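You operate a simulated robot arm through the tools that you are given. There is no shell and no other tool. Be economical: measure what you need, move in short steps, check, and stop when the job is done.

Carry out the task below with a simulated two-armed robot. There is one attempt and no reset: what you move stays moved.

## Task
Clamp the yellow housing in pocket 1 and the orange one in pocket 2.
Fine: the pockets of the pallet plate; close both clamps.

Only the result counts: the job must be done as asked and must still hold three seconds after the hand-in. Knocking over, shifting, dropping, spilling or breaking anything else fails it.

## Robot
Two 7-joint arms with fingered hands on one trunk, on a base that drives. Base frame: it is fixed to the floor where the robot stands at the start and does not move with it; the origin is under the middle of the robot, x ahead of it, y to its left, z up; the surface under the hand at the start is at about z = 740. Readings come in mm, degrees, newtons and seconds.
The left shoulder is at the start at [70, 166, 1143], the right one opposite. With the tool pointing down near the work surface each hand reaches from about 100 to 940 mm from the robot's upright axis, wherever it stands, measured 20 degrees to its own side. Places, roughly: bush of the blue housing [500, 100, 800]; bush of the orange housing [500, 0, 800]; bush of the purple housing [500, 0, 800]; bush of the yellow housing [500, 100, 800]; clamp one of the pallet plate [800, 200, 800]; clamp two of the pallet plate [800, 100, 800]; pocket one of the pallet plate [800, 200, 800]; pocket two of the pallet plate [800, 100, 800]. Payload 4.1 kg a hand.
The tool frame of a hand sits at the grasp point between the pads (the TCP): z along the fingers, y along the line on which they close. The tips reach 32 mm beyond it. Largest opening 108 mm; the body of the gripper starts 38 mm behind the TCP. The gripper is a hand of 4 fingers: y runs from the thumb to the fingers, the wrist lies at [-16, -108, -186] in the tool frame.
Orientation is that of the tool frame in the base frame, as [roll, pitch, yaw] about the fixed x, y, z axes, in that order (R = Rz(yaw) Ry(pitch) Rx(roll)). With the fingers straight down and the wrist toward the robot, the tool's x, y and z point along [0, 1, 0], [1, 0, 0] and [0, 0, -1] of the base frame.

## Interface
- The arms move only by the tool send_rows. It takes "left_moves", "right_moves" or both (then of equal length, played together; a hand with none holds still); each is a list of rows, each a list of 2 entries, a list of its own where there are three numbers: the shift along the tool's x, y, z in mm, then the turn, a rotation vector about the tool's x, y, z in degrees. In form: [[[x, y, z], [rx, ry, rz]], ...]. A call has 1 to 12 rows; each row shifts and turns the commanded pose from where the row before left it, along the tool's axes as they then stand. A row lasts 0.2 s, in which the tool goes at most 50 mm and 8.6 degrees; a call with a longer step from one row to the next is refused whole. A pose out of reach is approached as far as the arm can. The call stops where the force on the tool passes 40 N (or 10 N more than at its start, if that is more) or the arm is blocked; 0.2 s more then pass. In this call time passes only in rows, and 0.2 s behind the last. The reply holds the time, the measured pose of the TCP, the force on the tool along the base axes, the opening and the grip force, in the units named above and with some noise, with the torque about the TCP (base axes, N m) and any sound that the robot's microphone picked up.
- Cameras (640 x 400 px; columns grow to the right, rows downward): "scene" is now at [132.3, 11.1, 1360.8]; the picture's right is [0.15, -0.99, 0.00], its down [-0.65, -0.10, -0.75] and it looks along [0.75, 0.11, -0.66] (base axes); focal length 255 px, centre (320, 200). "left" rides on the left gripper at [-64, -93, -132] in its tool frame; the picture's right is [-0.80, -0.28, 0.53], its down [0.55, -0.71, 0.45] and it looks along [0.25, 0.65, 0.72] (tool axes); focal length 247 px, centre (320, 200). "right" rides on the right gripper at [64, -93, -132] in its tool frame; the picture's right is [-0.80, 0.28, -0.53], its down [-0.55, -0.71, 0.45] and it looks along [-0.25, 0.65, 0.72] (tool axes); focal length 247 px, centre (320, 200). There is no depth. A picture from a camera that has moved, and an enlarged one, comes with that camera's place and axes in the base frame and with its lens.
- snapshot(camera): a new picture of that camera. No time passes.
- raise_lower(by): slides the trunk up (or, below 0, down) by that many mm; the arms and the scene camera ride with it, the base frame stays. It gives what a move gives, with no picture.
- roll_base(legs): drives the robot by 1 to 6 legs, each [ahead, left, turn to the left] in mm, mm and degrees, along the robot's own axes; the way and the turn of a leg run together, so that a leg with both is an arc; at most 1500 mm and 180 degrees a leg. The arms and the cameras ride along, it lands a little off, and it stops where it bumps. It gives what a move gives.
- finger_targets(index, middle, ring, thumb_bend, hand): sets how far each is bent, from 0 (flat) to 100 (curled in); at 30 the hand is open as for a grip, at 70 the pads meet at the TCP. One left out holds its place. A second passes; each finger stops where it meets its share of the squeeze, and holds until it gets a number again. It is the only way to open and close the hand. It gives what a move gives, with no picture; readings hold the bend of each and the force on the fingers (four entries, about 0 where the hand has none), thumb and palm.
- aim_head(pan, tilt): turns the head with the scene camera to pan (to the left, within 86 degrees either way) and tilt (down, from -29 to 69), counted from straight ahead of the robot. It gives what a move gives.
- zoom(camera, box): a new picture of the part [left, top, right, bottom] of that camera's present view, enlarged. No time passes.
- close_job(): hands the job in; it is judged then, once.

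Work in short steps. Places have to be worked out from the pictures, the camera data and where the tool is seen: move nearer, look again, correct. Check each grasp and each placing, and mend what went wrong. You have 120 turns and 100 pictures in all, those below and enlarged ones among them. Open the grippers and draw the arms clear of the work before you hand the job in, unless the task says otherwise; then end with one line.

The tools are called after "Call:" as a command line: name --argument value ..., lists and objects as JSON in quotes. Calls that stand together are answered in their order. send_rows: Moves the arms, as the interface text tells. Its arguments: {"type":"object","properties":{"left_moves":{"type":"array","items":{"type":"array"}},"right_moves":{"type":"array","items":{"type":"array"}}},"required":[]} The other tools are called the same way: raise_lower (by) slides the trunk up or down; finger_targets (index, middle, ring, thumb_bend, hand) moves the fingers one by one; roll_base (legs) drives the base; aim_head (pan, tilt) turns the head that bears the scene camera; snapshot (camera) takes a picture; zoom (camera, box) takes an enlarged picture of a part of a camera's view; close_job () hands the job in.

At the start:

```text
clock: 0.0
left_tcp_pos: [588.0, 327.9, 1126.6]
left_tcp_rot: [180.0, 0.0, 89.9]
left_force: [0.5, 0.0, 0.8]
left_moment: [0.03, -0.02, 0.0]
left_gripper_width: 107.5
left_gripper_force: 0.1
left_shape: jaw
left_bend: [30.0, 30.0, 30.0, 30.0]
left_finger forces: [0.0, 0.1, 0.0, 0.0, 0.0, 0.0]
right_tcp_pos: [681.4, -117.3, 1081.7]
right_tcp_rot: [179.9, 0.0, 89.9]
right_force: [-0.2, 0.3, 0.4]
right_moment: [0.01, 0.0, 0.0]
right_gripper_width: 108.0
right_gripper_force: 0.0
right_shape: jaw
right_bend: [30.0, 30.0, 30.0, 30.0]
right_finger forces: [0.0, 0.0, 0.1, 0.1, 0.1, 0.1]
trunk travel left (down, up): [-650.0, 290.0]
robot x, y, heading: [-0.6, -3.5, -0.0]
head pan, tilt: [8.4, 41.0]
```

scene: 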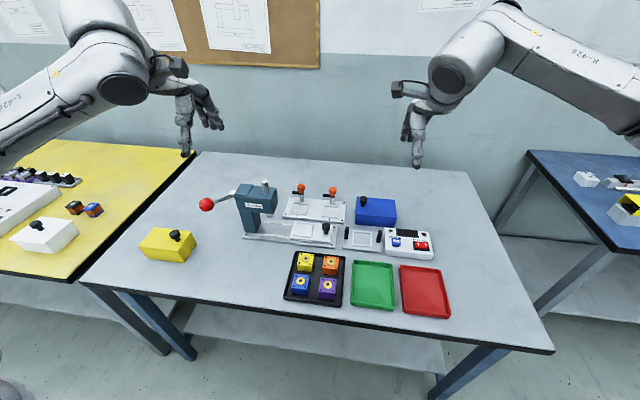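
right: 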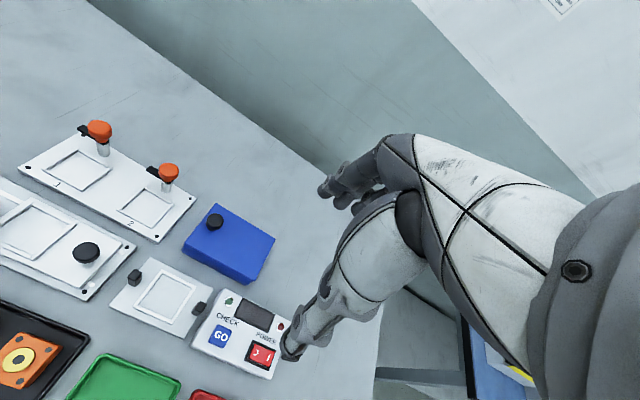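
left: 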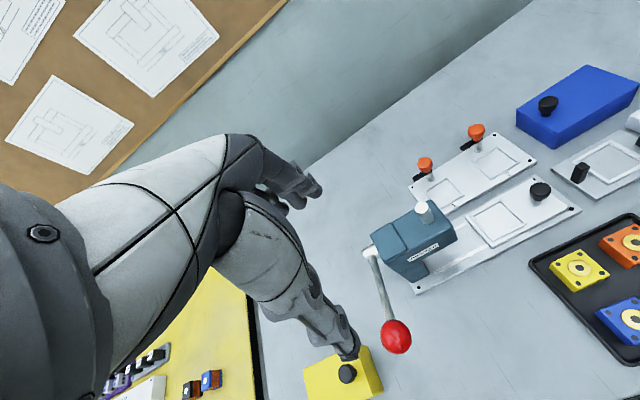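

The scene shows the tray with four housings and the pallet plate with two orange-knobbed clamps behind the press. I zoom in on both to measure them.

Call:
zoom --camera "scene" --box '[270, 170, 370, 232]'

Call:
zoom --camera "scene" --box '[270, 240, 370, 302]'

Call:
zoom --camera "right" --box '[0, 100, 240, 250]'

```text
6.40 times, centred on (320, 201) of scene
camera zoom: at [132.3, 11.1, 1360.8], right [0.15, -0.99, 0.0], down [-0.65, -0.1, -0.75], along [0.75, 0.11, -0.66], focal length 1630 px, centre (320, 194)
```

zoom: 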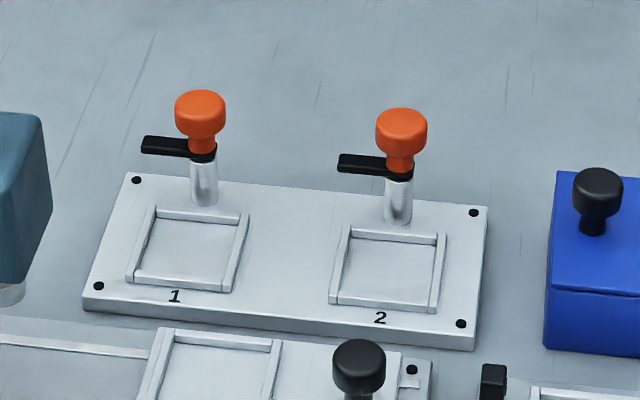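

```text
6.40 times, centred on (320, 271) of scene
camera zoom: at [132.3, 11.1, 1360.8], right [0.15, -0.99, 0.0], down [-0.65, -0.1, -0.75], along [0.75, 0.11, -0.66], focal length 1630 px, centre (320, -254)
```

zoom: 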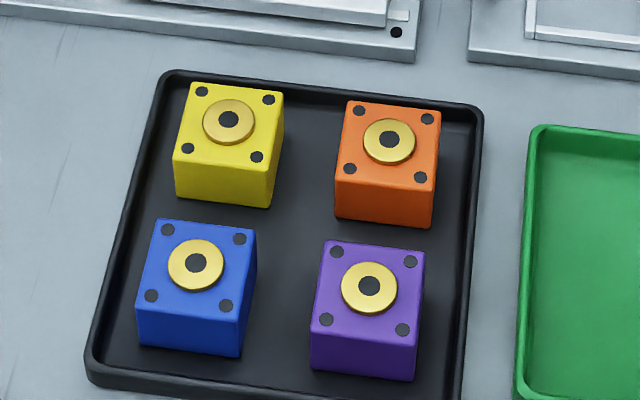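

```text
2.67 times, centred on (120, 175) of right
camera zoom: at [589.5, -53.9, 1213.7], right [0.28, -0.8, 0.53], down [-0.71, -0.55, -0.45], along [0.65, -0.25, -0.72], focal length 659 px, centre (853, 267)
```

zoom: 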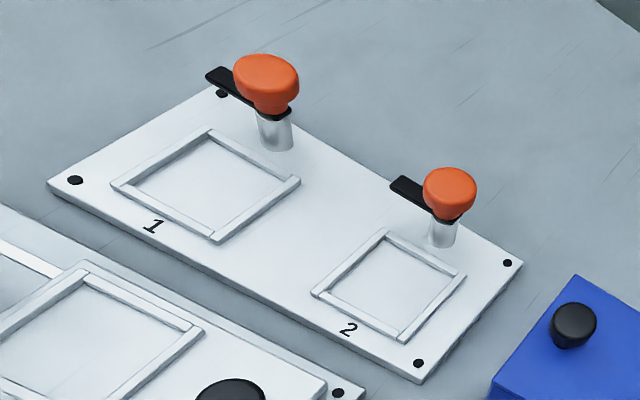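

Working from the scene camera, I get yellow at about (548, 113), orange at (548, 43), pocket 1 at (763, 177), pocket 2 at (765, 68), and the clamp posts at x≈808. All of them look square to the base axes. The posts leave room only if the jaws close along y, so I bring the right hand above the tray and turn it to yaw 180.

Call:
send_rows --right_moves '[[[33, -19, 20], [0, 0, 0]], [[33, -19, 20], [0, 0, 0]], [[33, -19, 20], [0, 0, 0]], [[33, -19, 20], [0, 0, 0]], [[33, -19, 20], [0, 0, 0]], [[33, -19, 20], [0, 0, 0]], [[32, -19, 20], [0, 0, 0]]]'

Call:
send_rows --right_moves '[[[0, 0, 0], [0, 0, -8.2]], [[0, 0, 0], [0, 0, -8.2]], [[0, 0, 0], [0, 0, -8.2]], [[0, 0, 0], [0, 0, -8.2]], [[0, 0, 0], [0, 0, -8.2]], [[0, 0, 0], [0, 0, -8.2]], [[0, 0, 0], [0, 0, -8.2]], [[0, 0, 0], [0, 0, -8.2]], [[0, 0, 0], [0, 0, -8.2]], [[0, 0, 0], [0, 0, -8.2]], [[0, 0, 0], [0, 0, -8.0]]]'

Call:
snapshot --camera "right"

Call:
snapshot --camera "scene"

```text
clock: 1.6
left_tcp_pos: [588.5, 330.7, 1125.4]
left_tcp_rot: [180.0, 0.2, 90.0]
left_force: [0.0, 0.0, 0.2]
left_moment: [-0.06, 0.03, -0.02]
left_gripper_width: 107.7
left_gripper_force: 0.1
left_shape: jaw
left_bend: [30.0, 30.0, 30.0, 30.0]
left_finger forces: [0.1, 0.0, 0.1, 0.0, 0.0, 0.1]
right_tcp_pos: [547.5, 112.6, 941.1]
right_tcp_rot: [180.0, 0.0, 90.1]
right_force: [-1.0, 0.6, -0.4]
right_moment: [-0.03, -0.04, 0.0]
right_gripper_width: 107.5
right_gripper_force: 0.1
right_shape: jaw
right_bend: [30.0, 30.0, 30.0, 30.0]
right_finger forces: [0.1, 0.0, 0.0, 0.0, 0.0, 0.0]
trunk travel left (down, up): [-650.0, 290.0]
robot x, y, heading: [0.8, -4.5, 0.0]
head pan, tilt: [8.4, 41.0]
```

```text
clock: 4.0
left_tcp_pos: [588.0, 328.5, 1126.1]
left_tcp_rot: [-179.9, 0.1, 90.0]
left_force: [-0.6, 0.0, -0.2]
left_moment: [-0.01, 0.0, 0.05]
left_gripper_width: 107.7
left_gripper_force: 0.1
left_shape: jaw
left_bend: [30.0, 30.0, 30.0, 30.0]
left_finger forces: [0.1, 0.0, 0.1, 0.1, 0.1, 0.0]
right_tcp_pos: [549.4, 111.3, 942.7]
right_tcp_rot: [-180.0, 0.0, 158.3]
right_force: [0.3, -0.4, 0.5]
right_moment: [-0.02, 0.0, 0.01]
right_gripper_width: 107.6
right_gripper_force: 0.1
right_shape: jaw
right_bend: [30.0, 30.0, 30.0, 30.0]
right_finger forces: [0.0, 0.1, 0.1, 0.1, 0.0, 0.0]
right hand out of reach, approached as far as the arm can: row 9, 10, 11
trunk travel left (down, up): [-650.0, 290.0]
robot x, y, heading: [-0.9, -1.9, -0.0]
head pan, tilt: [8.4, 41.0]
```

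```text
93 pictures are left
camera right: at [455.7, 49.4, 1073.3], right [0.85, -0.03, 0.53], down [0.25, -0.86, -0.45], along [0.47, 0.51, -0.72], focal length 247 px, centre (320, 200)
```

right: 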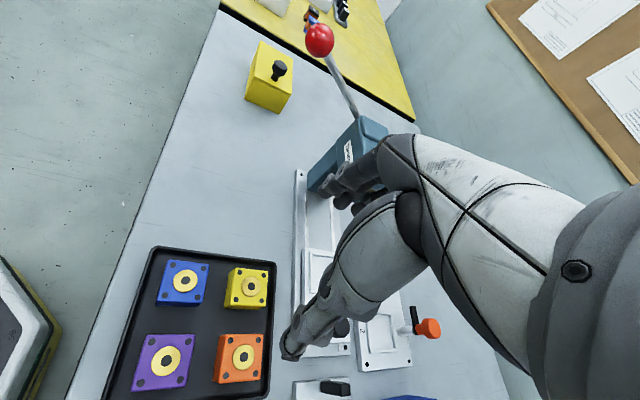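

```text
92 pictures are left
camera scene: at [132.4, 11.1, 1360.7], right [0.15, -0.99, 0.0], down [-0.65, -0.1, -0.75], along [0.75, 0.11, -0.66], focal length 255 px, centre (320, 200)
```

scene: 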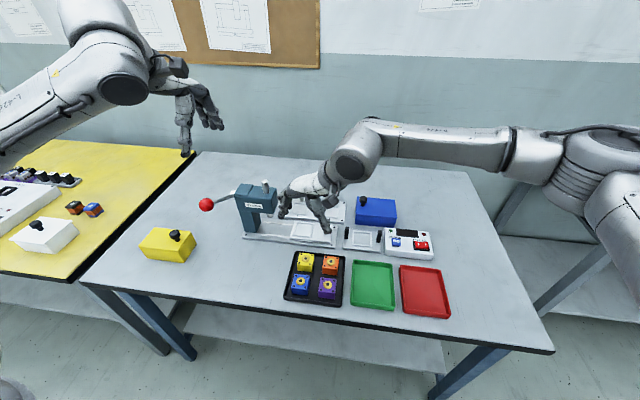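

The right hand stops at yaw 158, which is a joint limit. The red press lever ball is near (541, 347, 954). I'll lift the hand well above it, then turn the base 35° left so the arm is in better posture for yaw 180.

Call:
send_rows --right_moves '[[[0, 0, -45], [0, 0, 0]], [[0, 0, -45], [0, 0, 0]], [[0, 0, -45], [0, 0, 0]], [[0, 0, -45], [0, 0, 0]], [[0, 0, -45], [0, 0, 0]]]'

Call:
roll_base --legs '[[0, 0, 35]]'

Call:
aim_head --pan -25 --tilt 43

Call:
snapshot --camera "scene"

```text
clock: 5.2
left_tcp_pos: [587.2, 328.4, 1126.7]
left_tcp_rot: [-179.9, 0.1, 90.0]
left_force: [0.8, 0.6, -0.4]
left_moment: [0.0, -0.01, 0.02]
left_gripper_width: 107.6
left_gripper_force: 0.1
left_shape: jaw
left_bend: [30.0, 30.0, 30.0, 30.0]
left_finger forces: [0.1, 0.0, 0.0, 0.0, 0.0, 0.1]
right_tcp_pos: [548.3, 110.1, 986.0]
right_tcp_rot: [-180.0, 0.0, 158.2]
right_force: [-0.3, -0.3, -0.3]
right_moment: [0.0, 0.01, 0.0]
right_gripper_width: 107.8
right_gripper_force: 0.0
right_shape: jaw
right_bend: [30.0, 30.0, 30.0, 30.0]
right_finger forces: [0.1, 0.1, 0.1, 0.0, 0.0, 0.0]
right hand out of reach, approached as far as the arm can: row 2, 3, 4, 5
trunk travel left (down, up): [-650.0, 290.0]
robot x, y, heading: [0.8, -0.9, 0.2]
head pan, tilt: [8.4, 41.0]
```

```text
clock: 7.2
left_tcp_pos: [300.8, 602.1, 1127.2]
left_tcp_rot: [-180.0, 0.1, 124.2]
left_force: [0.3, 0.3, -0.3]
left_moment: [-0.02, -0.01, 0.01]
left_gripper_width: 107.6
left_gripper_force: 0.0
left_shape: jaw
left_bend: [30.0, 30.0, 30.0, 30.0]
left_finger forces: [0.1, 0.0, 0.1, 0.0, 0.1, 0.1]
right_tcp_pos: [391.0, 399.8, 986.1]
right_tcp_rot: [180.0, 0.0, -167.8]
right_force: [0.6, -0.2, 0.1]
right_moment: [0.01, 0.01, -0.02]
right_gripper_width: 107.8
right_gripper_force: 0.0
right_shape: jaw
right_bend: [30.0, 30.0, 30.0, 30.0]
right_finger forces: [0.0, 0.0, 0.1, 0.1, 0.0, 0.0]
trunk travel left (down, up): [-650.0, 290.0]
robot x, y, heading: [3.2, -1.3, 34.5]
head pan, tilt: [8.4, 41.0]
```

```text
clock: 8.2
left_tcp_pos: [300.2, 603.1, 1125.5]
left_tcp_rot: [180.0, -0.1, 124.2]
left_force: [0.2, 0.1, 0.0]
left_moment: [0.0, -0.01, 0.0]
left_gripper_width: 107.6
left_gripper_force: 0.0
left_shape: jaw
left_bend: [30.0, 30.0, 30.0, 30.0]
left_finger forces: [0.0, 0.0, 0.1, 0.0, 0.0, 0.0]
right_tcp_pos: [393.3, 400.3, 985.2]
right_tcp_rot: [180.0, 0.0, -167.6]
right_force: [0.1, 0.0, 0.3]
right_moment: [0.01, 0.01, 0.04]
right_gripper_width: 107.6
right_gripper_force: 0.0
right_shape: jaw
right_bend: [30.0, 30.0, 30.0, 30.0]
right_finger forces: [0.0, 0.0, 0.1, 0.0, 0.1, 0.0]
trunk travel left (down, up): [-650.0, 290.0]
robot x, y, heading: [1.6, 5.2, 34.4]
head pan, tilt: [-25.0, 43.0]
```

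```text
91 pictures are left
camera scene: at [121.8, 40.7, 1357.9], right [0.16, -0.99, 0.0], down [-0.67, -0.11, -0.73], along [0.72, 0.12, -0.68], focal length 255 px, centre (320, 200)
```

scene: 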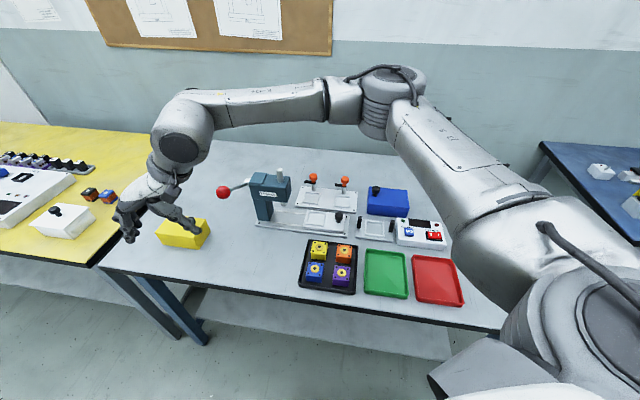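

Nothing was touched. I square the hand to yaw 180, then move it clear of the lever, first along −y and then +x, to above the tray.

Call:
send_rows --right_moves '[[[0, -20, 0], [0, 0, 6.2]], [[0, -20, 0], [0, 0, 6.2]], [[0, -41, 0], [0, 0, 0]], [[0, -41, 0], [0, 0, 0]], [[0, -41, 0], [0, 0, 0]], [[0, -41, 0], [0, 0, 0]], [[0, -41, 0], [0, 0, 0]], [[0, -41, 0], [0, 0, 0]], [[-38, 0, 0], [0, 0, 0]], [[-38, 0, 0], [0, 0, 0]], [[-38, 0, 0], [0, 0, 0]], [[-38, 0, 0], [0, 0, 0]]]'

Call:
snapshot --camera "right"

```text
clock: 10.8
left_tcp_pos: [301.9, 602.2, 1125.1]
left_tcp_rot: [-180.0, 0.0, 124.3]
left_force: [-0.2, 1.3, 1.0]
left_moment: [0.01, -0.01, 0.01]
left_gripper_width: 107.8
left_gripper_force: 0.2
left_shape: jaw
left_bend: [30.0, 30.0, 30.0, 30.0]
left_finger forces: [0.0, 0.0, 0.1, 0.0, 0.0, 0.0]
right_tcp_pos: [463.3, 113.8, 986.6]
right_tcp_rot: [179.9, 0.0, 179.9]
right_force: [0.8, 0.8, -0.5]
right_moment: [-0.02, -0.01, 0.0]
right_gripper_width: 107.6
right_gripper_force: 0.1
right_shape: jaw
right_bend: [30.0, 30.0, 30.0, 30.0]
right_finger forces: [0.1, 0.0, 0.0, 0.1, 0.0, 0.0]
right hand out of reach, approached as far as the arm can: row 10, 11, 12
trunk travel left (down, up): [-650.0, 290.0]
robot x, y, heading: [-1.7, -3.2, 34.5]
head pan, tilt: [-25.0, 43.0]
```

```text
90 pictures are left
camera right: at [399.3, 21.2, 1117.7], right [0.8, 0.28, 0.53], down [0.55, -0.71, -0.45], along [0.25, 0.65, -0.72], focal length 247 px, centre (320, 200)
```

right: 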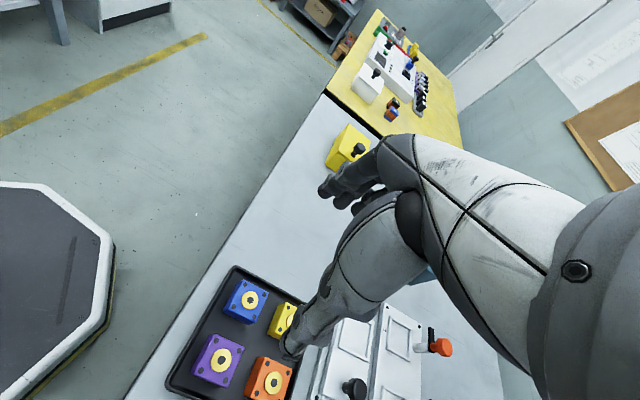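

The reach limit probably comes from the height. I lower the hand and see whether x can then be reached.

Call:
send_rows --right_moves '[[[0, 0, 30], [0, 0, 0]], [[0, 0, 30], [0, 0, 0]]]'

```text
clock: 11.4
left_tcp_pos: [301.8, 602.4, 1126.8]
left_tcp_rot: [-180.0, 0.1, 124.2]
left_force: [-0.3, 0.2, -0.5]
left_moment: [0.0, -0.04, 0.01]
left_gripper_width: 107.6
left_gripper_force: 0.0
left_shape: jaw
left_bend: [30.0, 30.0, 30.0, 30.0]
left_finger forces: [0.0, 0.0, 0.0, 0.0, 0.1, 0.0]
right_tcp_pos: [464.4, 112.2, 926.8]
right_tcp_rot: [180.0, 0.0, 180.0]
right_force: [-0.5, -1.0, 0.4]
right_moment: [0.01, 0.03, 0.0]
right_gripper_width: 107.7
right_gripper_force: 0.0
right_shape: jaw
right_bend: [30.0, 30.0, 30.0, 30.0]
right_finger forces: [0.1, 0.0, 0.1, 0.1, 0.0, 0.0]
trunk travel left (down, up): [-650.0, 290.0]
robot x, y, heading: [0.0, 0.8, 34.3]
head pan, tilt: [-25.0, 43.0]
```

Call:
send_rows --right_moves '[[[-28, 0, 0], [0, 0, 0]], [[-28, 0, 0], [0, 0, 0]], [[-28, 0, 0], [0, 0, 0]]]'

Call:
snapshot --camera "right"

```text
clock: 12.2
left_tcp_pos: [300.1, 602.8, 1127.5]
left_tcp_rot: [-180.0, 0.0, 124.2]
left_force: [1.1, 0.5, -0.1]
left_moment: [-0.04, 0.0, -0.01]
left_gripper_width: 107.6
left_gripper_force: 0.1
left_shape: jaw
left_bend: [30.0, 30.0, 30.0, 30.0]
left_finger forces: [0.0, 0.0, 0.0, 0.0, 0.0, 0.1]
right_tcp_pos: [473.8, 111.5, 927.9]
right_tcp_rot: [179.9, 0.0, -180.0]
right_force: [0.3, -0.3, 0.6]
right_moment: [-0.01, -0.01, 0.0]
right_gripper_width: 107.6
right_gripper_force: 0.1
right_shape: jaw
right_bend: [30.0, 30.0, 30.0, 30.0]
right_finger forces: [0.1, 0.0, 0.0, 0.1, 0.0, 0.0]
right hand out of reach, approached as far as the arm can: row 1, 2, 3
trunk travel left (down, up): [-650.0, 290.0]
robot x, y, heading: [-2.0, 1.6, 34.1]
head pan, tilt: [-25.0, 43.0]
```

```text
89 pictures are left
camera right: at [408.9, 20.4, 1058.6], right [0.8, 0.28, 0.53], down [0.55, -0.71, -0.45], along [0.25, 0.65, -0.72], focal length 247 px, centre (320, 200)
```

right: 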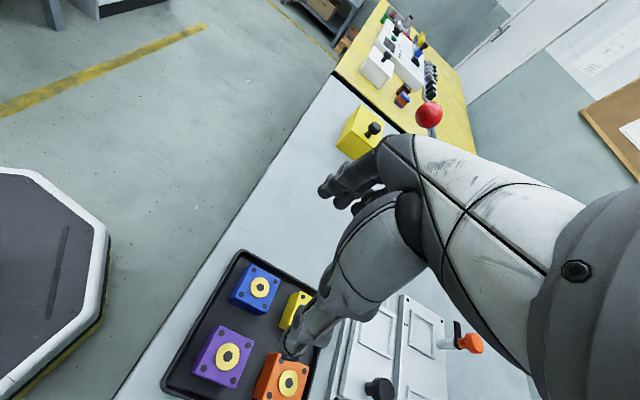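

The limit seems to come from the arm posture. A higher shoulder would put the forearm steeper and free the yaw, so I raise the trunk and lower the hand by the same amount to test that.

Call:
raise_lower --by 180

Call:
send_rows --right_moves '[[[0, 0, 45], [0, 0, 0]], [[0, 0, 45], [0, 0, 0]], [[0, 0, 45], [0, 0, 0]], [[0, 0, 45], [0, 0, 0]], [[-28, 0, 0], [0, 0, 0]], [[-28, 0, 0], [0, 0, 0]], [[-28, 0, 0], [0, 0, 0]]]'

Call:
snapshot --camera "scene"

```text
clock: 14.2
left_tcp_pos: [302.0, 603.0, 1305.4]
left_tcp_rot: [-180.0, 0.1, 124.2]
left_force: [0.3, -0.3, -0.5]
left_moment: [0.0, 0.0, -0.01]
left_gripper_width: 107.6
left_gripper_force: 0.1
left_shape: jaw
left_bend: [30.0, 30.0, 30.0, 30.0]
left_finger forces: [0.0, 0.0, 0.0, 0.0, 0.0, 0.0]
right_tcp_pos: [473.5, 112.5, 1105.9]
right_tcp_rot: [180.0, 0.0, 179.9]
right_force: [0.2, -1.0, 0.2]
right_moment: [0.01, 0.02, 0.0]
right_gripper_width: 107.6
right_gripper_force: 0.0
right_shape: jaw
right_bend: [30.0, 30.0, 30.0, 30.0]
right_finger forces: [0.0, 0.0, 0.0, 0.1, 0.0, 0.0]
trunk travel left (down, up): [-830.0, 110.0]
robot x, y, heading: [-2.6, -2.0, 34.4]
head pan, tilt: [-25.0, 43.0]
```

```text
clock: 15.8
left_tcp_pos: [300.4, 605.8, 1304.4]
left_tcp_rot: [-179.9, 0.2, 124.2]
left_force: [-0.3, -0.6, -0.4]
left_moment: [-0.02, -0.03, -0.01]
left_gripper_width: 107.5
left_gripper_force: 0.1
left_shape: jaw
left_bend: [30.0, 30.0, 30.0, 30.0]
left_finger forces: [0.0, 0.0, 0.1, 0.0, 0.1, 0.0]
right_tcp_pos: [557.3, 114.4, 926.3]
right_tcp_rot: [-179.9, 0.1, 179.9]
right_force: [-0.1, -0.3, 0.2]
right_moment: [-0.01, -0.01, -0.02]
right_gripper_width: 108.0
right_gripper_force: 0.0
right_shape: jaw
right_bend: [30.0, 30.0, 30.0, 30.0]
right_finger forces: [0.0, 0.0, 0.1, 0.0, 0.1, 0.0]
trunk travel left (down, up): [-830.0, 110.0]
robot x, y, heading: [-0.2, 1.2, 34.2]
head pan, tilt: [-25.0, 43.0]
```

```text
88 pictures are left
camera scene: at [121.2, 44.7, 1537.7], right [0.16, -0.99, 0.0], down [-0.67, -0.11, -0.73], along [0.72, 0.12, -0.68], focal length 255 px, centre (320, 200)
```

scene: 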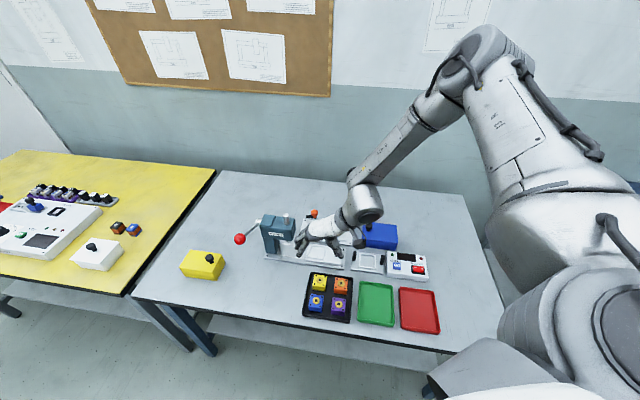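

Raising the trunk freed the reach. I test how far the hand gets toward the pallet at this height and look at the pockets from there.

Call:
send_rows --right_moves '[[[-41, 0, 0], [0, 0, 0]], [[-41, 0, 0], [0, 0, 0]], [[-41, 0, 0], [0, 0, 0]], [[-41, 0, 0], [0, 0, 0]], [[-41, 0, 0], [0, 0, 0]]]'

Call:
snapshot --camera "right"

```text
clock: 17.0
left_tcp_pos: [301.7, 604.3, 1305.7]
left_tcp_rot: [-179.9, 0.0, 124.2]
left_force: [-0.1, 0.3, 0.4]
left_moment: [-0.01, 0.0, -0.01]
left_gripper_width: 107.7
left_gripper_force: 0.0
left_shape: jaw
left_bend: [30.0, 30.0, 30.0, 30.0]
left_finger forces: [0.0, 0.0, 0.0, 0.1, 0.0, 0.1]
right_tcp_pos: [766.0, 113.7, 927.6]
right_tcp_rot: [-179.9, -0.1, 179.9]
right_force: [0.2, -0.3, 1.0]
right_moment: [0.04, 0.0, 0.03]
right_gripper_width: 107.6
right_gripper_force: 0.1
right_shape: jaw
right_bend: [30.0, 30.0, 30.0, 30.0]
right_finger forces: [0.1, 0.0, 0.1, 0.0, 0.0, 0.1]
trunk travel left (down, up): [-830.0, 110.0]
robot x, y, heading: [0.6, -1.8, 34.3]
head pan, tilt: [-25.0, 43.0]
```

```text
87 pictures are left
camera right: at [702.1, 21.1, 1059.1], right [0.8, 0.28, 0.53], down [0.55, -0.71, -0.45], along [0.25, 0.65, -0.72], focal length 247 px, centre (320, 200)
```

right: 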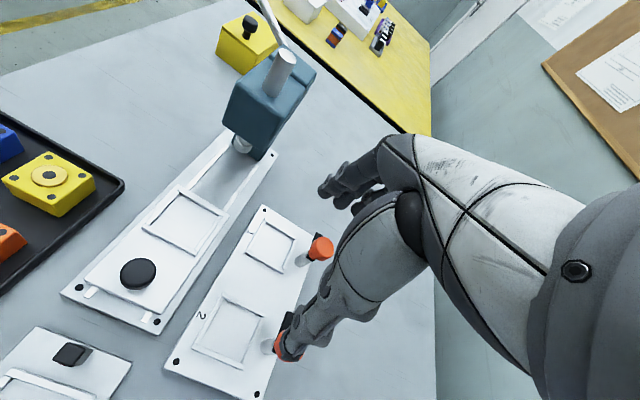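

Full reach. I zoom on the pallet and the yellow housing from this good viewpoint to refine positions and heights.

Call:
zoom --camera "right" --box '[160, 200, 352, 320]'

Call:
zoom --camera "right" --box '[160, 280, 352, 400]'

Call:
zoom --camera "right" --box '[0, 130, 160, 230]'

```text
3.33 times, centred on (256, 260) of right
camera zoom: at [702.1, 21.1, 1059.1], right [0.8, 0.28, 0.53], down [0.55, -0.71, -0.45], along [0.25, 0.65, -0.72], focal length 823 px, centre (533, 0)
```

zoom: 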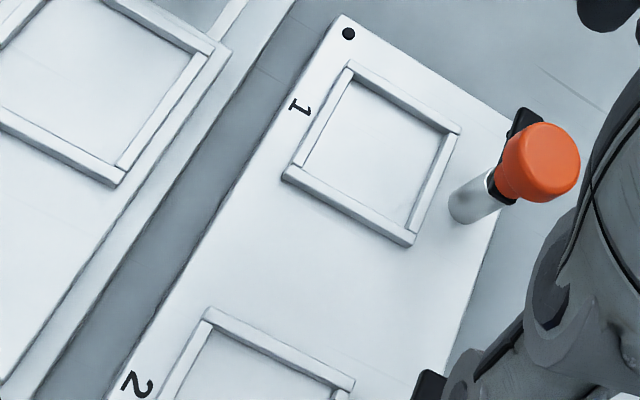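

```text
3.33 times, centred on (256, 340) of right
camera zoom: at [702.1, 21.1, 1059.1], right [0.8, 0.28, 0.53], down [0.55, -0.71, -0.45], along [0.25, 0.65, -0.72], focal length 823 px, centre (533, -267)
```

zoom: 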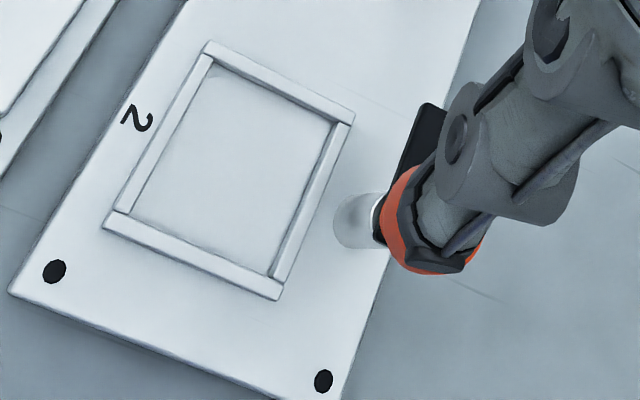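

```text
4.00 times, centred on (80, 180) of right
camera zoom: at [702.1, 21.1, 1059.1], right [0.8, 0.28, 0.53], down [0.55, -0.71, -0.45], along [0.25, 0.65, -0.72], focal length 988 px, centre (1280, 280)
```

zoom: 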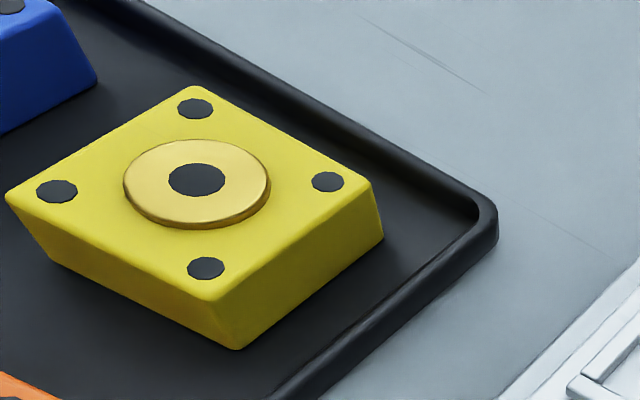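

Refined estimates are yellow (548, 115.5) with its top at about 771, pocket 1 (769, 179), and pocket 2 (770, 68). Each pocket is about 46 mm inside and the housings are about 40 mm. I move back above yellow, lower to z≈850, and narrow the fingers.

Call:
send_rows --right_moves '[[[44, 0, 0], [0, 0, 0]], [[44, 0, 0], [0, 0, 0]], [[44, 0, 0], [0, 0, 0]], [[44, 0, 0], [0, 0, 0]], [[42, 1.5, 0], [0, 0, 0]], [[0, 0, 38], [0, 0, 0]], [[0, 0, 38], [0, 0, 0]]]'

Call:
finger_targets --hand "right" --index 45 --middle 45 --ring 45 --thumb_bend 45

Call:
snapshot --camera "right"

Call:
zoom --camera "scene" --box '[260, 200, 420, 300]'

```text
clock: 18.6
left_tcp_pos: [301.9, 602.5, 1306.7]
left_tcp_rot: [-179.8, 0.0, 124.1]
left_force: [0.9, 0.8, -0.5]
left_moment: [0.0, 0.02, 0.02]
left_gripper_width: 107.6
left_gripper_force: 0.1
left_shape: jaw
left_bend: [30.0, 30.0, 30.0, 30.0]
left_finger forces: [0.1, 0.0, 0.0, 0.0, 0.0, 0.0]
right_tcp_pos: [545.9, 116.2, 851.3]
right_tcp_rot: [179.9, -0.1, 179.9]
right_force: [0.0, -0.6, 0.6]
right_moment: [-0.02, 0.04, 0.01]
right_gripper_width: 107.8
right_gripper_force: 0.0
right_shape: jaw
right_bend: [30.0, 30.0, 30.0, 30.0]
right_finger forces: [0.0, 0.0, 0.1, 0.1, 0.0, 0.1]
trunk travel left (down, up): [-830.0, 110.0]
robot x, y, heading: [1.3, 0.9, 34.4]
head pan, tilt: [-25.0, 43.0]
```

```text
clock: 19.6
left_tcp_pos: [301.1, 602.8, 1306.3]
left_tcp_rot: [179.9, 0.0, 124.2]
left_force: [-0.4, 0.8, 0.2]
left_moment: [0.0, 0.02, 0.02]
left_gripper_width: 107.6
left_gripper_force: 0.0
left_shape: jaw
left_bend: [30.0, 30.0, 30.0, 30.0]
left_finger forces: [0.0, 0.0, 0.0, 0.1, 0.0, 0.0]
right_tcp_pos: [544.5, 115.7, 849.3]
right_tcp_rot: [180.0, -0.1, 179.9]
right_force: [-0.4, 0.1, 0.2]
right_moment: [0.01, -0.02, -0.02]
right_gripper_width: 69.7
right_gripper_force: 0.1
right_shape: fingers
right_bend: [45.0, 45.0, 45.0, 45.0]
right_finger forces: [0.0, 0.0, 0.0, 0.1, 0.0, 0.0]
trunk travel left (down, up): [-830.0, 110.0]
robot x, y, heading: [-1.8, 1.0, 34.4]
head pan, tilt: [-25.0, 43.0]
```

```text
83 pictures are left
camera right: at [480.1, 22.9, 982.0], right [0.8, 0.28, 0.53], down [0.55, -0.71, -0.45], along [0.25, 0.65, -0.72], focal length 247 px, centre (320, 200)
```

right: 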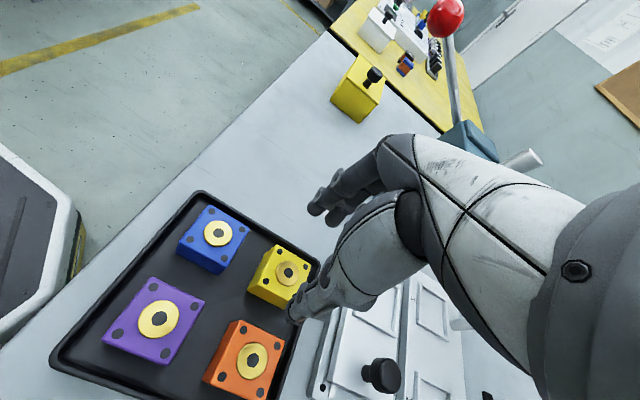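

```text
4.00 times, centred on (340, 250) of scene
camera zoom: at [122.2, 40.6, 1537.9], right [0.16, -0.99, 0.0], down [-0.67, -0.11, -0.73], along [0.72, 0.12, -0.68], focal length 1019 px, centre (240, 0)
```

zoom: 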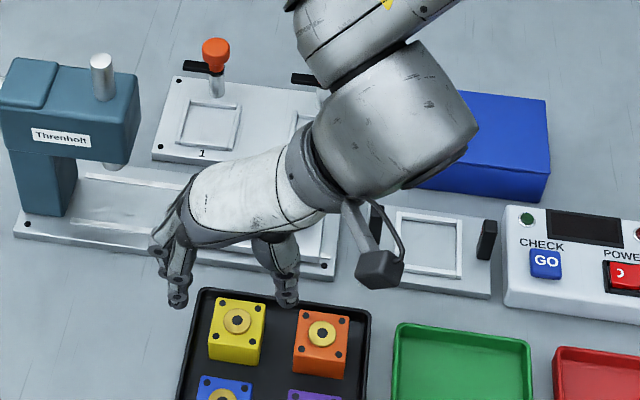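

The hand is lined up. I narrow to about 52 mm and descend to z≈805 to check finger clearance.

Call:
finger_targets --hand "right" --index 52 --middle 52 --ring 52 --thumb_bend 52

Call:
send_rows --right_moves '[[[-2.5, 0, 22], [0, 0, 0]], [[0, 0, 22], [0, 0, 0]]]'

Call:
zoom --camera "right" --box '[200, 180, 360, 280]'

Call:
zoom --camera "scene" --box '[280, 250, 376, 310]'

```text
clock: 20.6
left_tcp_pos: [300.6, 602.9, 1307.3]
left_tcp_rot: [179.9, 0.0, 124.3]
left_force: [0.1, -0.1, 0.7]
left_moment: [-0.02, 0.02, 0.01]
left_gripper_width: 107.4
left_gripper_force: 0.0
left_shape: jaw
left_bend: [30.0, 30.0, 30.0, 30.0]
left_finger forces: [0.0, 0.0, 0.1, 0.0, 0.0, 0.0]
right_tcp_pos: [544.2, 115.5, 851.0]
right_tcp_rot: [-180.0, 0.0, 179.9]
right_force: [0.0, 0.6, 0.1]
right_moment: [0.06, -0.03, 0.0]
right_gripper_width: 50.7
right_gripper_force: 0.0
right_shape: fingers
right_bend: [52.0, 52.0, 52.0, 52.0]
right_finger forces: [0.0, 0.0, 0.0, 0.0, 0.0, 0.1]
trunk travel left (down, up): [-830.0, 110.0]
robot x, y, heading: [1.3, -0.2, 34.2]
head pan, tilt: [-25.0, 43.0]
```

```text
clock: 21.2
left_tcp_pos: [301.5, 602.2, 1306.2]
left_tcp_rot: [-179.9, 0.0, 124.1]
left_force: [0.6, -0.1, -0.1]
left_moment: [0.0, 0.01, -0.01]
left_gripper_width: 107.6
left_gripper_force: 0.1
left_shape: jaw
left_bend: [30.0, 30.0, 30.0, 30.0]
left_finger forces: [0.0, 0.1, 0.0, 0.0, 0.1, 0.0]
right_tcp_pos: [548.4, 114.6, 804.8]
right_tcp_rot: [179.9, 0.0, 179.9]
right_force: [-0.7, -0.6, -0.1]
right_moment: [0.01, 0.03, 0.0]
right_gripper_width: 50.5
right_gripper_force: 0.0
right_shape: fingers
right_bend: [52.0, 52.0, 52.0, 52.0]
right_finger forces: [0.1, 0.1, 0.0, 0.0, 0.1, 0.0]
trunk travel left (down, up): [-830.0, 110.0]
robot x, y, heading: [-0.8, -2.8, 34.4]
head pan, tilt: [-25.0, 43.0]
```

```text
4.00 times, centred on (280, 230) of right
camera zoom: at [483.6, 22.3, 937.2], right [0.8, 0.28, 0.53], down [0.55, -0.71, -0.45], along [0.25, 0.65, -0.72], focal length 988 px, centre (480, 80)
```

zoom: 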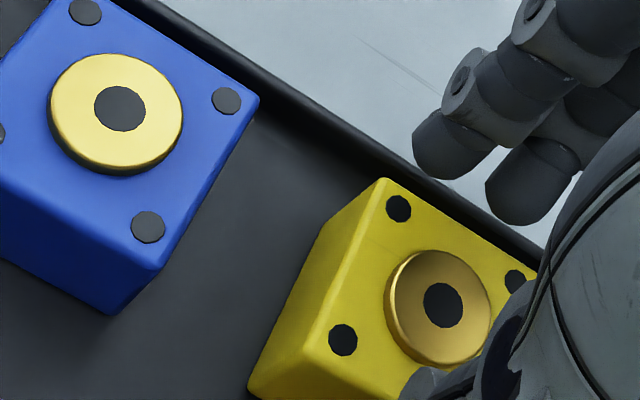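

```text
6.67 times, centred on (328, 280) of scene
camera zoom: at [122.5, 40.5, 1537.9], right [0.16, -0.99, 0.0], down [-0.67, -0.11, -0.73], along [0.72, 0.12, -0.68], focal length 1698 px, centre (267, -333)
```

zoom: 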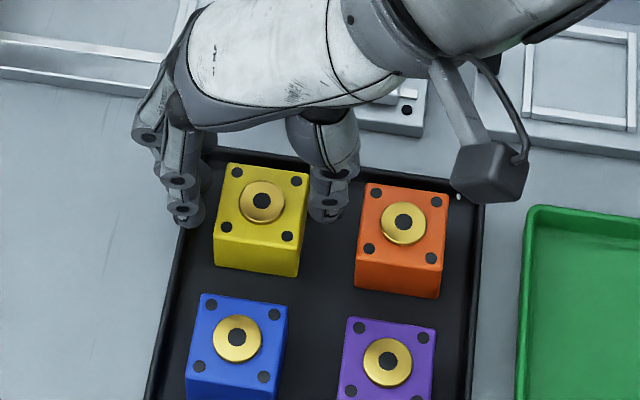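

Both cameras place yellow at (550, 114.5), so the hand is centred. I descend the last 16 mm.

Call:
send_rows --right_moves '[[[-1.5, 0, 8], [0, 0, 0]], [[0, 0, 8], [0, 0, 0]]]'

Call:
finger_targets --hand "right" --index 65 --middle 65 --ring 65 --thumb_bend 65

Call:
zoom --camera "right" --box '[200, 180, 360, 280]'

Call:
zoom --camera "scene" --box '[280, 250, 376, 310]'

```text
clock: 21.8
left_tcp_pos: [299.2, 602.5, 1309.1]
left_tcp_rot: [179.9, 0.1, 124.2]
left_force: [0.8, 0.1, 0.4]
left_moment: [0.0, -0.02, 0.01]
left_gripper_width: 107.7
left_gripper_force: 0.0
left_shape: jaw
left_bend: [30.0, 30.0, 30.0, 30.0]
left_finger forces: [0.1, 0.0, 0.0, 0.0, 0.0, 0.1]
right_tcp_pos: [549.2, 115.0, 792.5]
right_tcp_rot: [179.8, 0.2, 179.9]
right_force: [2.7, -0.8, 12.6]
right_moment: [0.46, 0.11, -0.07]
right_gripper_width: 50.0
right_gripper_force: 6.4
right_shape: fingers
right_bend: [52.0, 52.0, 52.0, 52.0]
right_finger forces: [12.9, 0.0, 0.0, 0.0, 0.0, 0.0]
trunk travel left (down, up): [-830.0, 110.0]
robot x, y, heading: [1.9, -0.8, 34.5]
head pan, tilt: [-25.0, 43.0]
```

```text
clock: 22.8
left_tcp_pos: [300.2, 601.8, 1306.5]
left_tcp_rot: [179.9, 0.2, 124.3]
left_force: [0.2, 0.8, -0.8]
left_moment: [0.02, 0.0, -0.01]
left_gripper_width: 107.7
left_gripper_force: 0.0
left_shape: jaw
left_bend: [30.0, 30.0, 30.0, 30.0]
left_finger forces: [0.1, 0.0, 0.0, 0.1, 0.0, 0.0]
right_tcp_pos: [549.3, 115.2, 790.5]
right_tcp_rot: [179.9, 0.1, 179.8]
right_force: [-0.8, 4.2, 10.8]
right_moment: [0.1, -0.01, -0.04]
right_gripper_width: 39.6
right_gripper_force: 11.2
right_shape: fingers
right_bend: [59.0, 60.0, 65.0, 56.0]
right_finger forces: [6.0, 6.7, 0.4, 0.0, 9.4, 0.1]
trunk travel left (down, up): [-830.0, 110.0]
robot x, y, heading: [1.8, 0.3, 34.4]
head pan, tilt: [-25.0, 43.0]
```

```text
4.00 times, centred on (280, 230) of right
camera zoom: at [483.6, 22.6, 922.3], right [0.8, 0.28, 0.53], down [0.55, -0.71, -0.45], along [0.25, 0.65, -0.72], focal length 988 px, centre (480, 80)
```

zoom: 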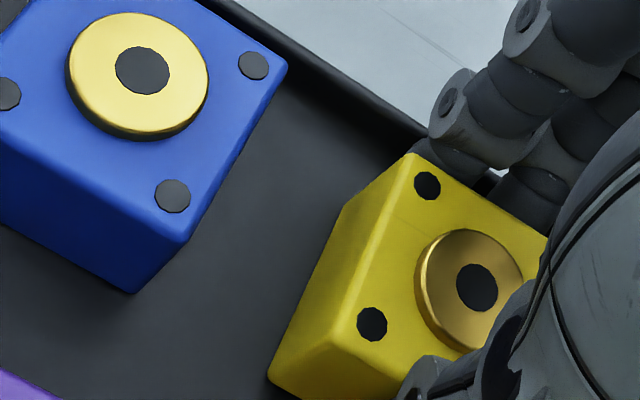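

```text
6.67 times, centred on (328, 280) of scene
camera zoom: at [120.2, 40.7, 1538.0], right [0.16, -0.99, 0.0], down [-0.67, -0.11, -0.73], along [0.72, 0.12, -0.68], focal length 1698 px, centre (267, -333)
```

zoom: 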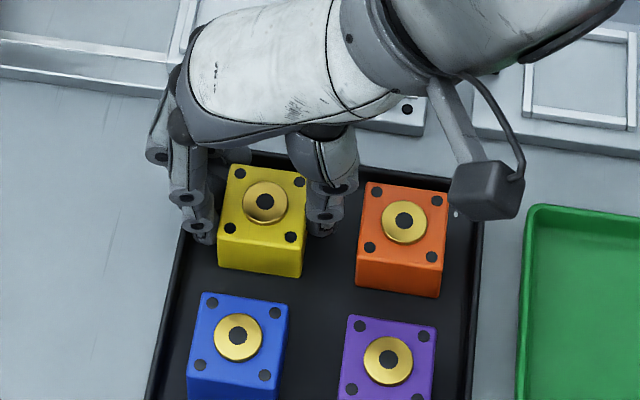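

Index and middle fingers and the thumb hold it, but ring missed, and z shows an 11 N load, probably the index finger resting on the tray rim. I zoom in to see the finger layout before lifting.

Call:
zoom --camera "scene" --box '[296, 260, 344, 290]'

Call:
zoom --camera "right" --box '[290, 180, 370, 230]'

```text
13.33 times, centred on (320, 275) of scene
camera zoom: at [120.2, 40.7, 1538.0], right [0.16, -0.99, 0.0], down [-0.67, -0.11, -0.73], along [0.72, 0.12, -0.68], focal length 3396 px, centre (320, -800)
```

zoom: 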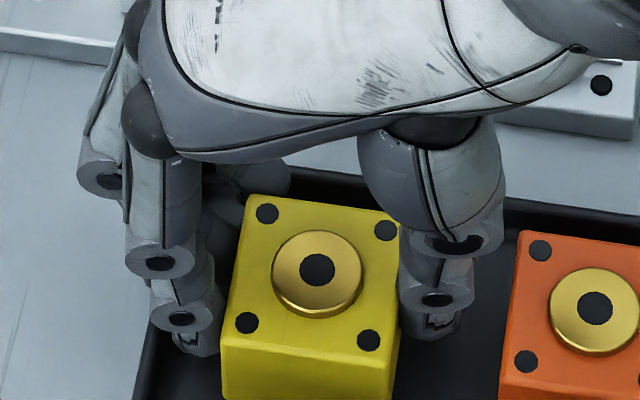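

```text
8.00 times, centred on (330, 205) of right
camera zoom: at [483.6, 22.6, 922.3], right [0.8, 0.28, 0.53], down [0.55, -0.71, -0.45], along [0.25, 0.65, -0.72], focal length 1976 px, centre (240, 160)
```

zoom: 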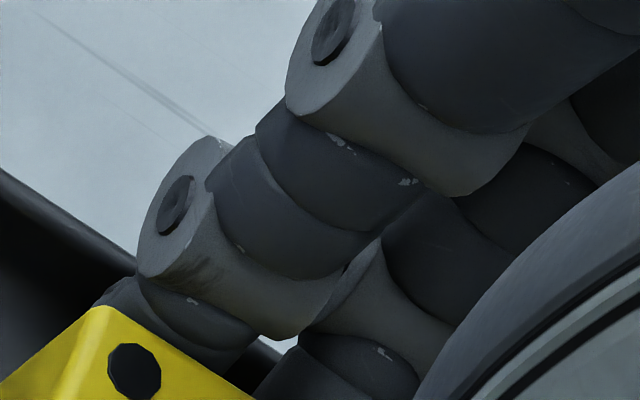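

The ring finger overhangs the +x side and would foul the clamp later. I open only the ring, keep index, middle and thumb gripping slightly harder, and lift.

Call:
finger_targets --hand "right" --index 68 --middle 68 --ring 30 --thumb_bend 68

Call:
send_rows --right_moves '[[[0, 0, -6], [0, 0, 0]], [[0, 0, -20], [0, 0, 0]], [[0, 0, -30], [0, 0, 0]]]'

Call:
zoom --camera "scene" --box '[280, 235, 376, 295]'

Call:
zoom --camera "right" --box '[220, 150, 380, 250]'

```text
clock: 23.8
left_tcp_pos: [299.4, 602.1, 1306.7]
left_tcp_rot: [-180.0, 0.0, 124.2]
left_force: [0.7, 0.5, -0.1]
left_moment: [0.04, 0.01, -0.01]
left_gripper_width: 107.8
left_gripper_force: 0.1
left_shape: jaw
left_bend: [30.0, 30.0, 30.0, 30.0]
left_finger forces: [0.0, 0.0, 0.0, 0.0, 0.0, 0.1]
right_tcp_pos: [547.6, 114.2, 790.7]
right_tcp_rot: [179.9, 0.0, 179.9]
right_force: [-0.8, 2.2, 8.5]
right_moment: [0.13, -0.03, -0.02]
right_gripper_width: 39.4
right_gripper_force: 13.4
right_shape: fingers
right_bend: [59.0, 60.0, 30.0, 56.0]
right_finger forces: [7.2, 7.5, 0.0, 0.1, 12.7, 0.0]
trunk travel left (down, up): [-830.0, 110.0]
robot x, y, heading: [-2.1, 2.3, 34.4]
head pan, tilt: [-25.0, 43.0]
```

```text
clock: 24.6
left_tcp_pos: [300.5, 603.0, 1306.5]
left_tcp_rot: [180.0, 0.0, 124.3]
left_force: [-0.1, -0.3, 0.0]
left_moment: [-0.01, -0.02, -0.03]
left_gripper_width: 107.6
left_gripper_force: 0.0
left_shape: jaw
left_bend: [30.0, 30.0, 30.0, 30.0]
left_finger forces: [0.1, 0.1, 0.0, 0.0, 0.0, 0.0]
right_tcp_pos: [548.7, 114.2, 848.9]
right_tcp_rot: [-180.0, 0.1, 179.9]
right_force: [0.0, -0.2, -1.4]
right_moment: [-0.03, -0.02, 0.0]
right_gripper_width: 39.3
right_gripper_force: 12.4
right_shape: fingers
right_bend: [59.0, 61.0, 30.0, 56.0]
right_finger forces: [6.4, 6.3, 0.0, 0.0, 12.5, 0.0]
trunk travel left (down, up): [-830.0, 110.0]
robot x, y, heading: [1.6, 1.6, 34.4]
head pan, tilt: [-25.0, 43.0]
```

```text
6.67 times, centred on (328, 265) of scene
camera zoom: at [121.0, 40.6, 1537.9], right [0.16, -0.99, 0.0], down [-0.67, -0.11, -0.73], along [0.72, 0.12, -0.68], focal length 1698 px, centre (267, -233)
```

zoom: 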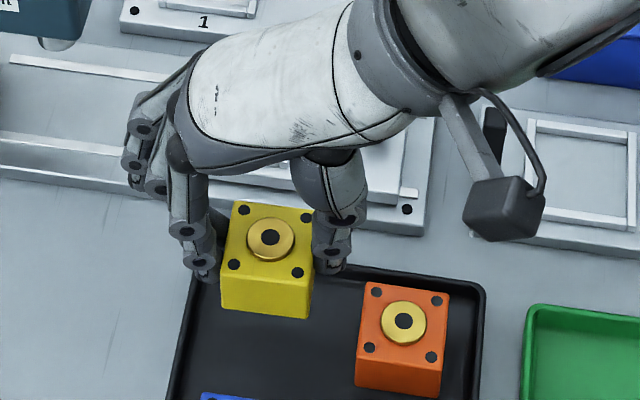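

```text
4.00 times, centred on (300, 200) of right
camera zoom: at [484.3, 21.1, 980.0], right [0.8, 0.28, 0.53], down [0.55, -0.71, -0.45], along [0.25, 0.65, -0.72], focal length 988 px, centre (400, 200)
```

zoom: 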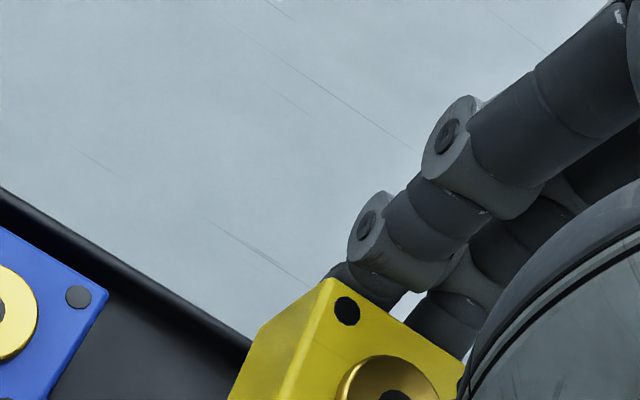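

Yellow is lifted. It sits about 2.4 mm toward the thumb and 1.5 mm toward −x in the hand. I raise, move over in +x first and then +y to above pocket 1.

Call:
send_rows --right_moves '[[[0, 0, -25], [0, 0, 0]], [[0, 0, -25], [0, 0, 0]], [[-37, 0, 0], [0, 0, 0]], [[-37, 0, 0], [0, 0, 0]], [[-37, 0, 0], [0, 0, 0]], [[-37, 0, 0], [0, 0, 0]], [[-37, 0, 0], [0, 0, 0]], [[-37, 0, 0], [0, 0, 0]], [[0, 33, 0], [0, 0, 0]], [[0, 34, 0], [0, 0, 0]]]'

Call:
snapshot --camera "right"

Call:
zoom --camera "scene" --box '[240, 180, 368, 260]'

```text
clock: 26.8
left_tcp_pos: [300.5, 604.2, 1305.6]
left_tcp_rot: [-179.9, 0.1, 124.2]
left_force: [-0.3, 0.0, -0.8]
left_moment: [-0.01, -0.04, 0.01]
left_gripper_width: 107.6
left_gripper_force: 0.0
left_shape: jaw
left_bend: [30.0, 30.0, 30.0, 30.0]
left_finger forces: [0.1, 0.0, 0.0, 0.0, 0.0, 0.1]
right_tcp_pos: [772.3, 183.5, 896.9]
right_tcp_rot: [-180.0, 0.0, 180.0]
right_force: [-0.6, 0.5, -1.7]
right_moment: [0.03, -0.02, 0.01]
right_gripper_width: 39.3
right_gripper_force: 12.6
right_shape: fingers
right_bend: [59.0, 61.0, 30.0, 56.0]
right_finger forces: [6.3, 6.3, 0.0, 0.0, 12.6, 0.1]
trunk travel left (down, up): [-830.0, 110.0]
robot x, y, heading: [-1.3, 1.4, 34.5]
head pan, tilt: [-25.0, 43.0]
```

```text
73 pictures are left
camera right: at [708.3, 90.5, 1028.7], right [0.8, 0.28, 0.53], down [0.55, -0.71, -0.45], along [0.25, 0.65, -0.72], focal length 247 px, centre (320, 200)
```

right: 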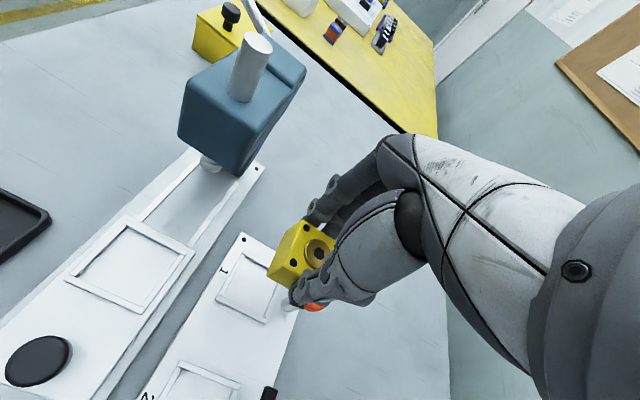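

```text
5.00 times, centred on (304, 220) of scene
camera zoom: at [121.7, 42.7, 1537.8], right [0.16, -0.99, 0.0], down [-0.67, -0.11, -0.73], along [0.72, 0.12, -0.68], focal length 1274 px, centre (400, 100)
```

zoom: 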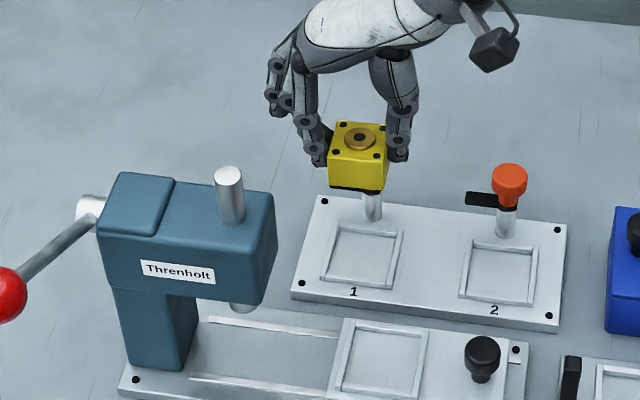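

The housing is over pocket 1. I lower 45 mm and compare it with the pocket.

Call:
send_rows --right_moves '[[[1, -2, 22], [0, 0, 0]], [[0, 0, 22], [0, 0, 0]]]'

Call:
zoom --camera "right" --box '[200, 200, 360, 300]'

Call:
zoom --camera "scene" --box '[280, 195, 344, 235]'

```text
clock: 27.4
left_tcp_pos: [300.9, 602.5, 1305.1]
left_tcp_rot: [-179.9, 0.0, 124.2]
left_force: [-0.2, 0.0, -0.6]
left_moment: [0.03, 0.02, -0.02]
left_gripper_width: 107.5
left_gripper_force: 0.0
left_shape: jaw
left_bend: [30.0, 30.0, 30.0, 30.0]
left_finger forces: [0.0, 0.1, 0.1, 0.1, 0.1, 0.0]
right_tcp_pos: [772.2, 180.1, 853.2]
right_tcp_rot: [180.0, 0.1, 179.9]
right_force: [-0.1, 0.3, -0.9]
right_moment: [0.0, 0.0, 0.0]
right_gripper_width: 39.5
right_gripper_force: 13.1
right_shape: fingers
right_bend: [59.0, 61.0, 30.0, 56.0]
right_finger forces: [6.5, 6.2, 0.1, 0.0, 12.6, 0.1]
trunk travel left (down, up): [-830.0, 110.0]
robot x, y, heading: [2.3, -0.7, 34.2]
head pan, tilt: [-25.0, 43.0]
```

```text
4.00 times, centred on (280, 250) of right
camera zoom: at [707.3, 87.7, 984.5], right [0.8, 0.28, 0.53], down [0.55, -0.71, -0.45], along [0.25, 0.65, -0.72], focal length 988 px, centre (480, 0)
```

zoom: 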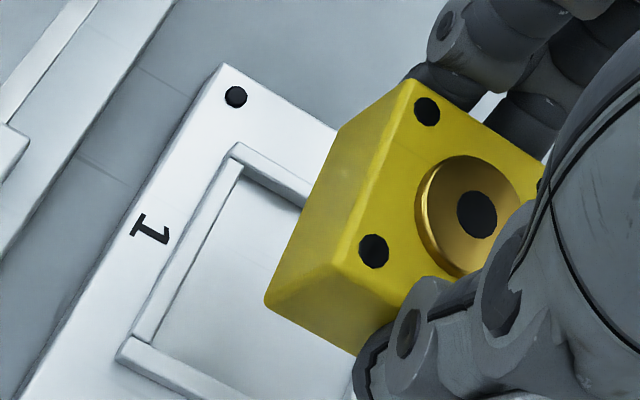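

```text
10.00 times, centred on (312, 215) of scene
camera zoom: at [122.9, 41.6, 1537.8], right [0.16, -0.99, 0.0], down [-0.67, -0.11, -0.73], along [0.72, 0.12, -0.68], focal length 2547 px, centre (400, 50)
```

zoom: 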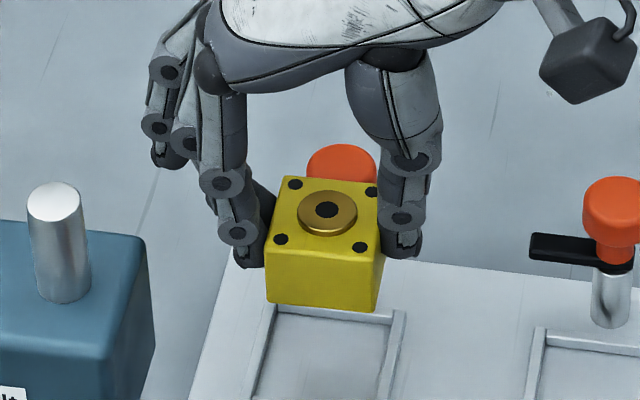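

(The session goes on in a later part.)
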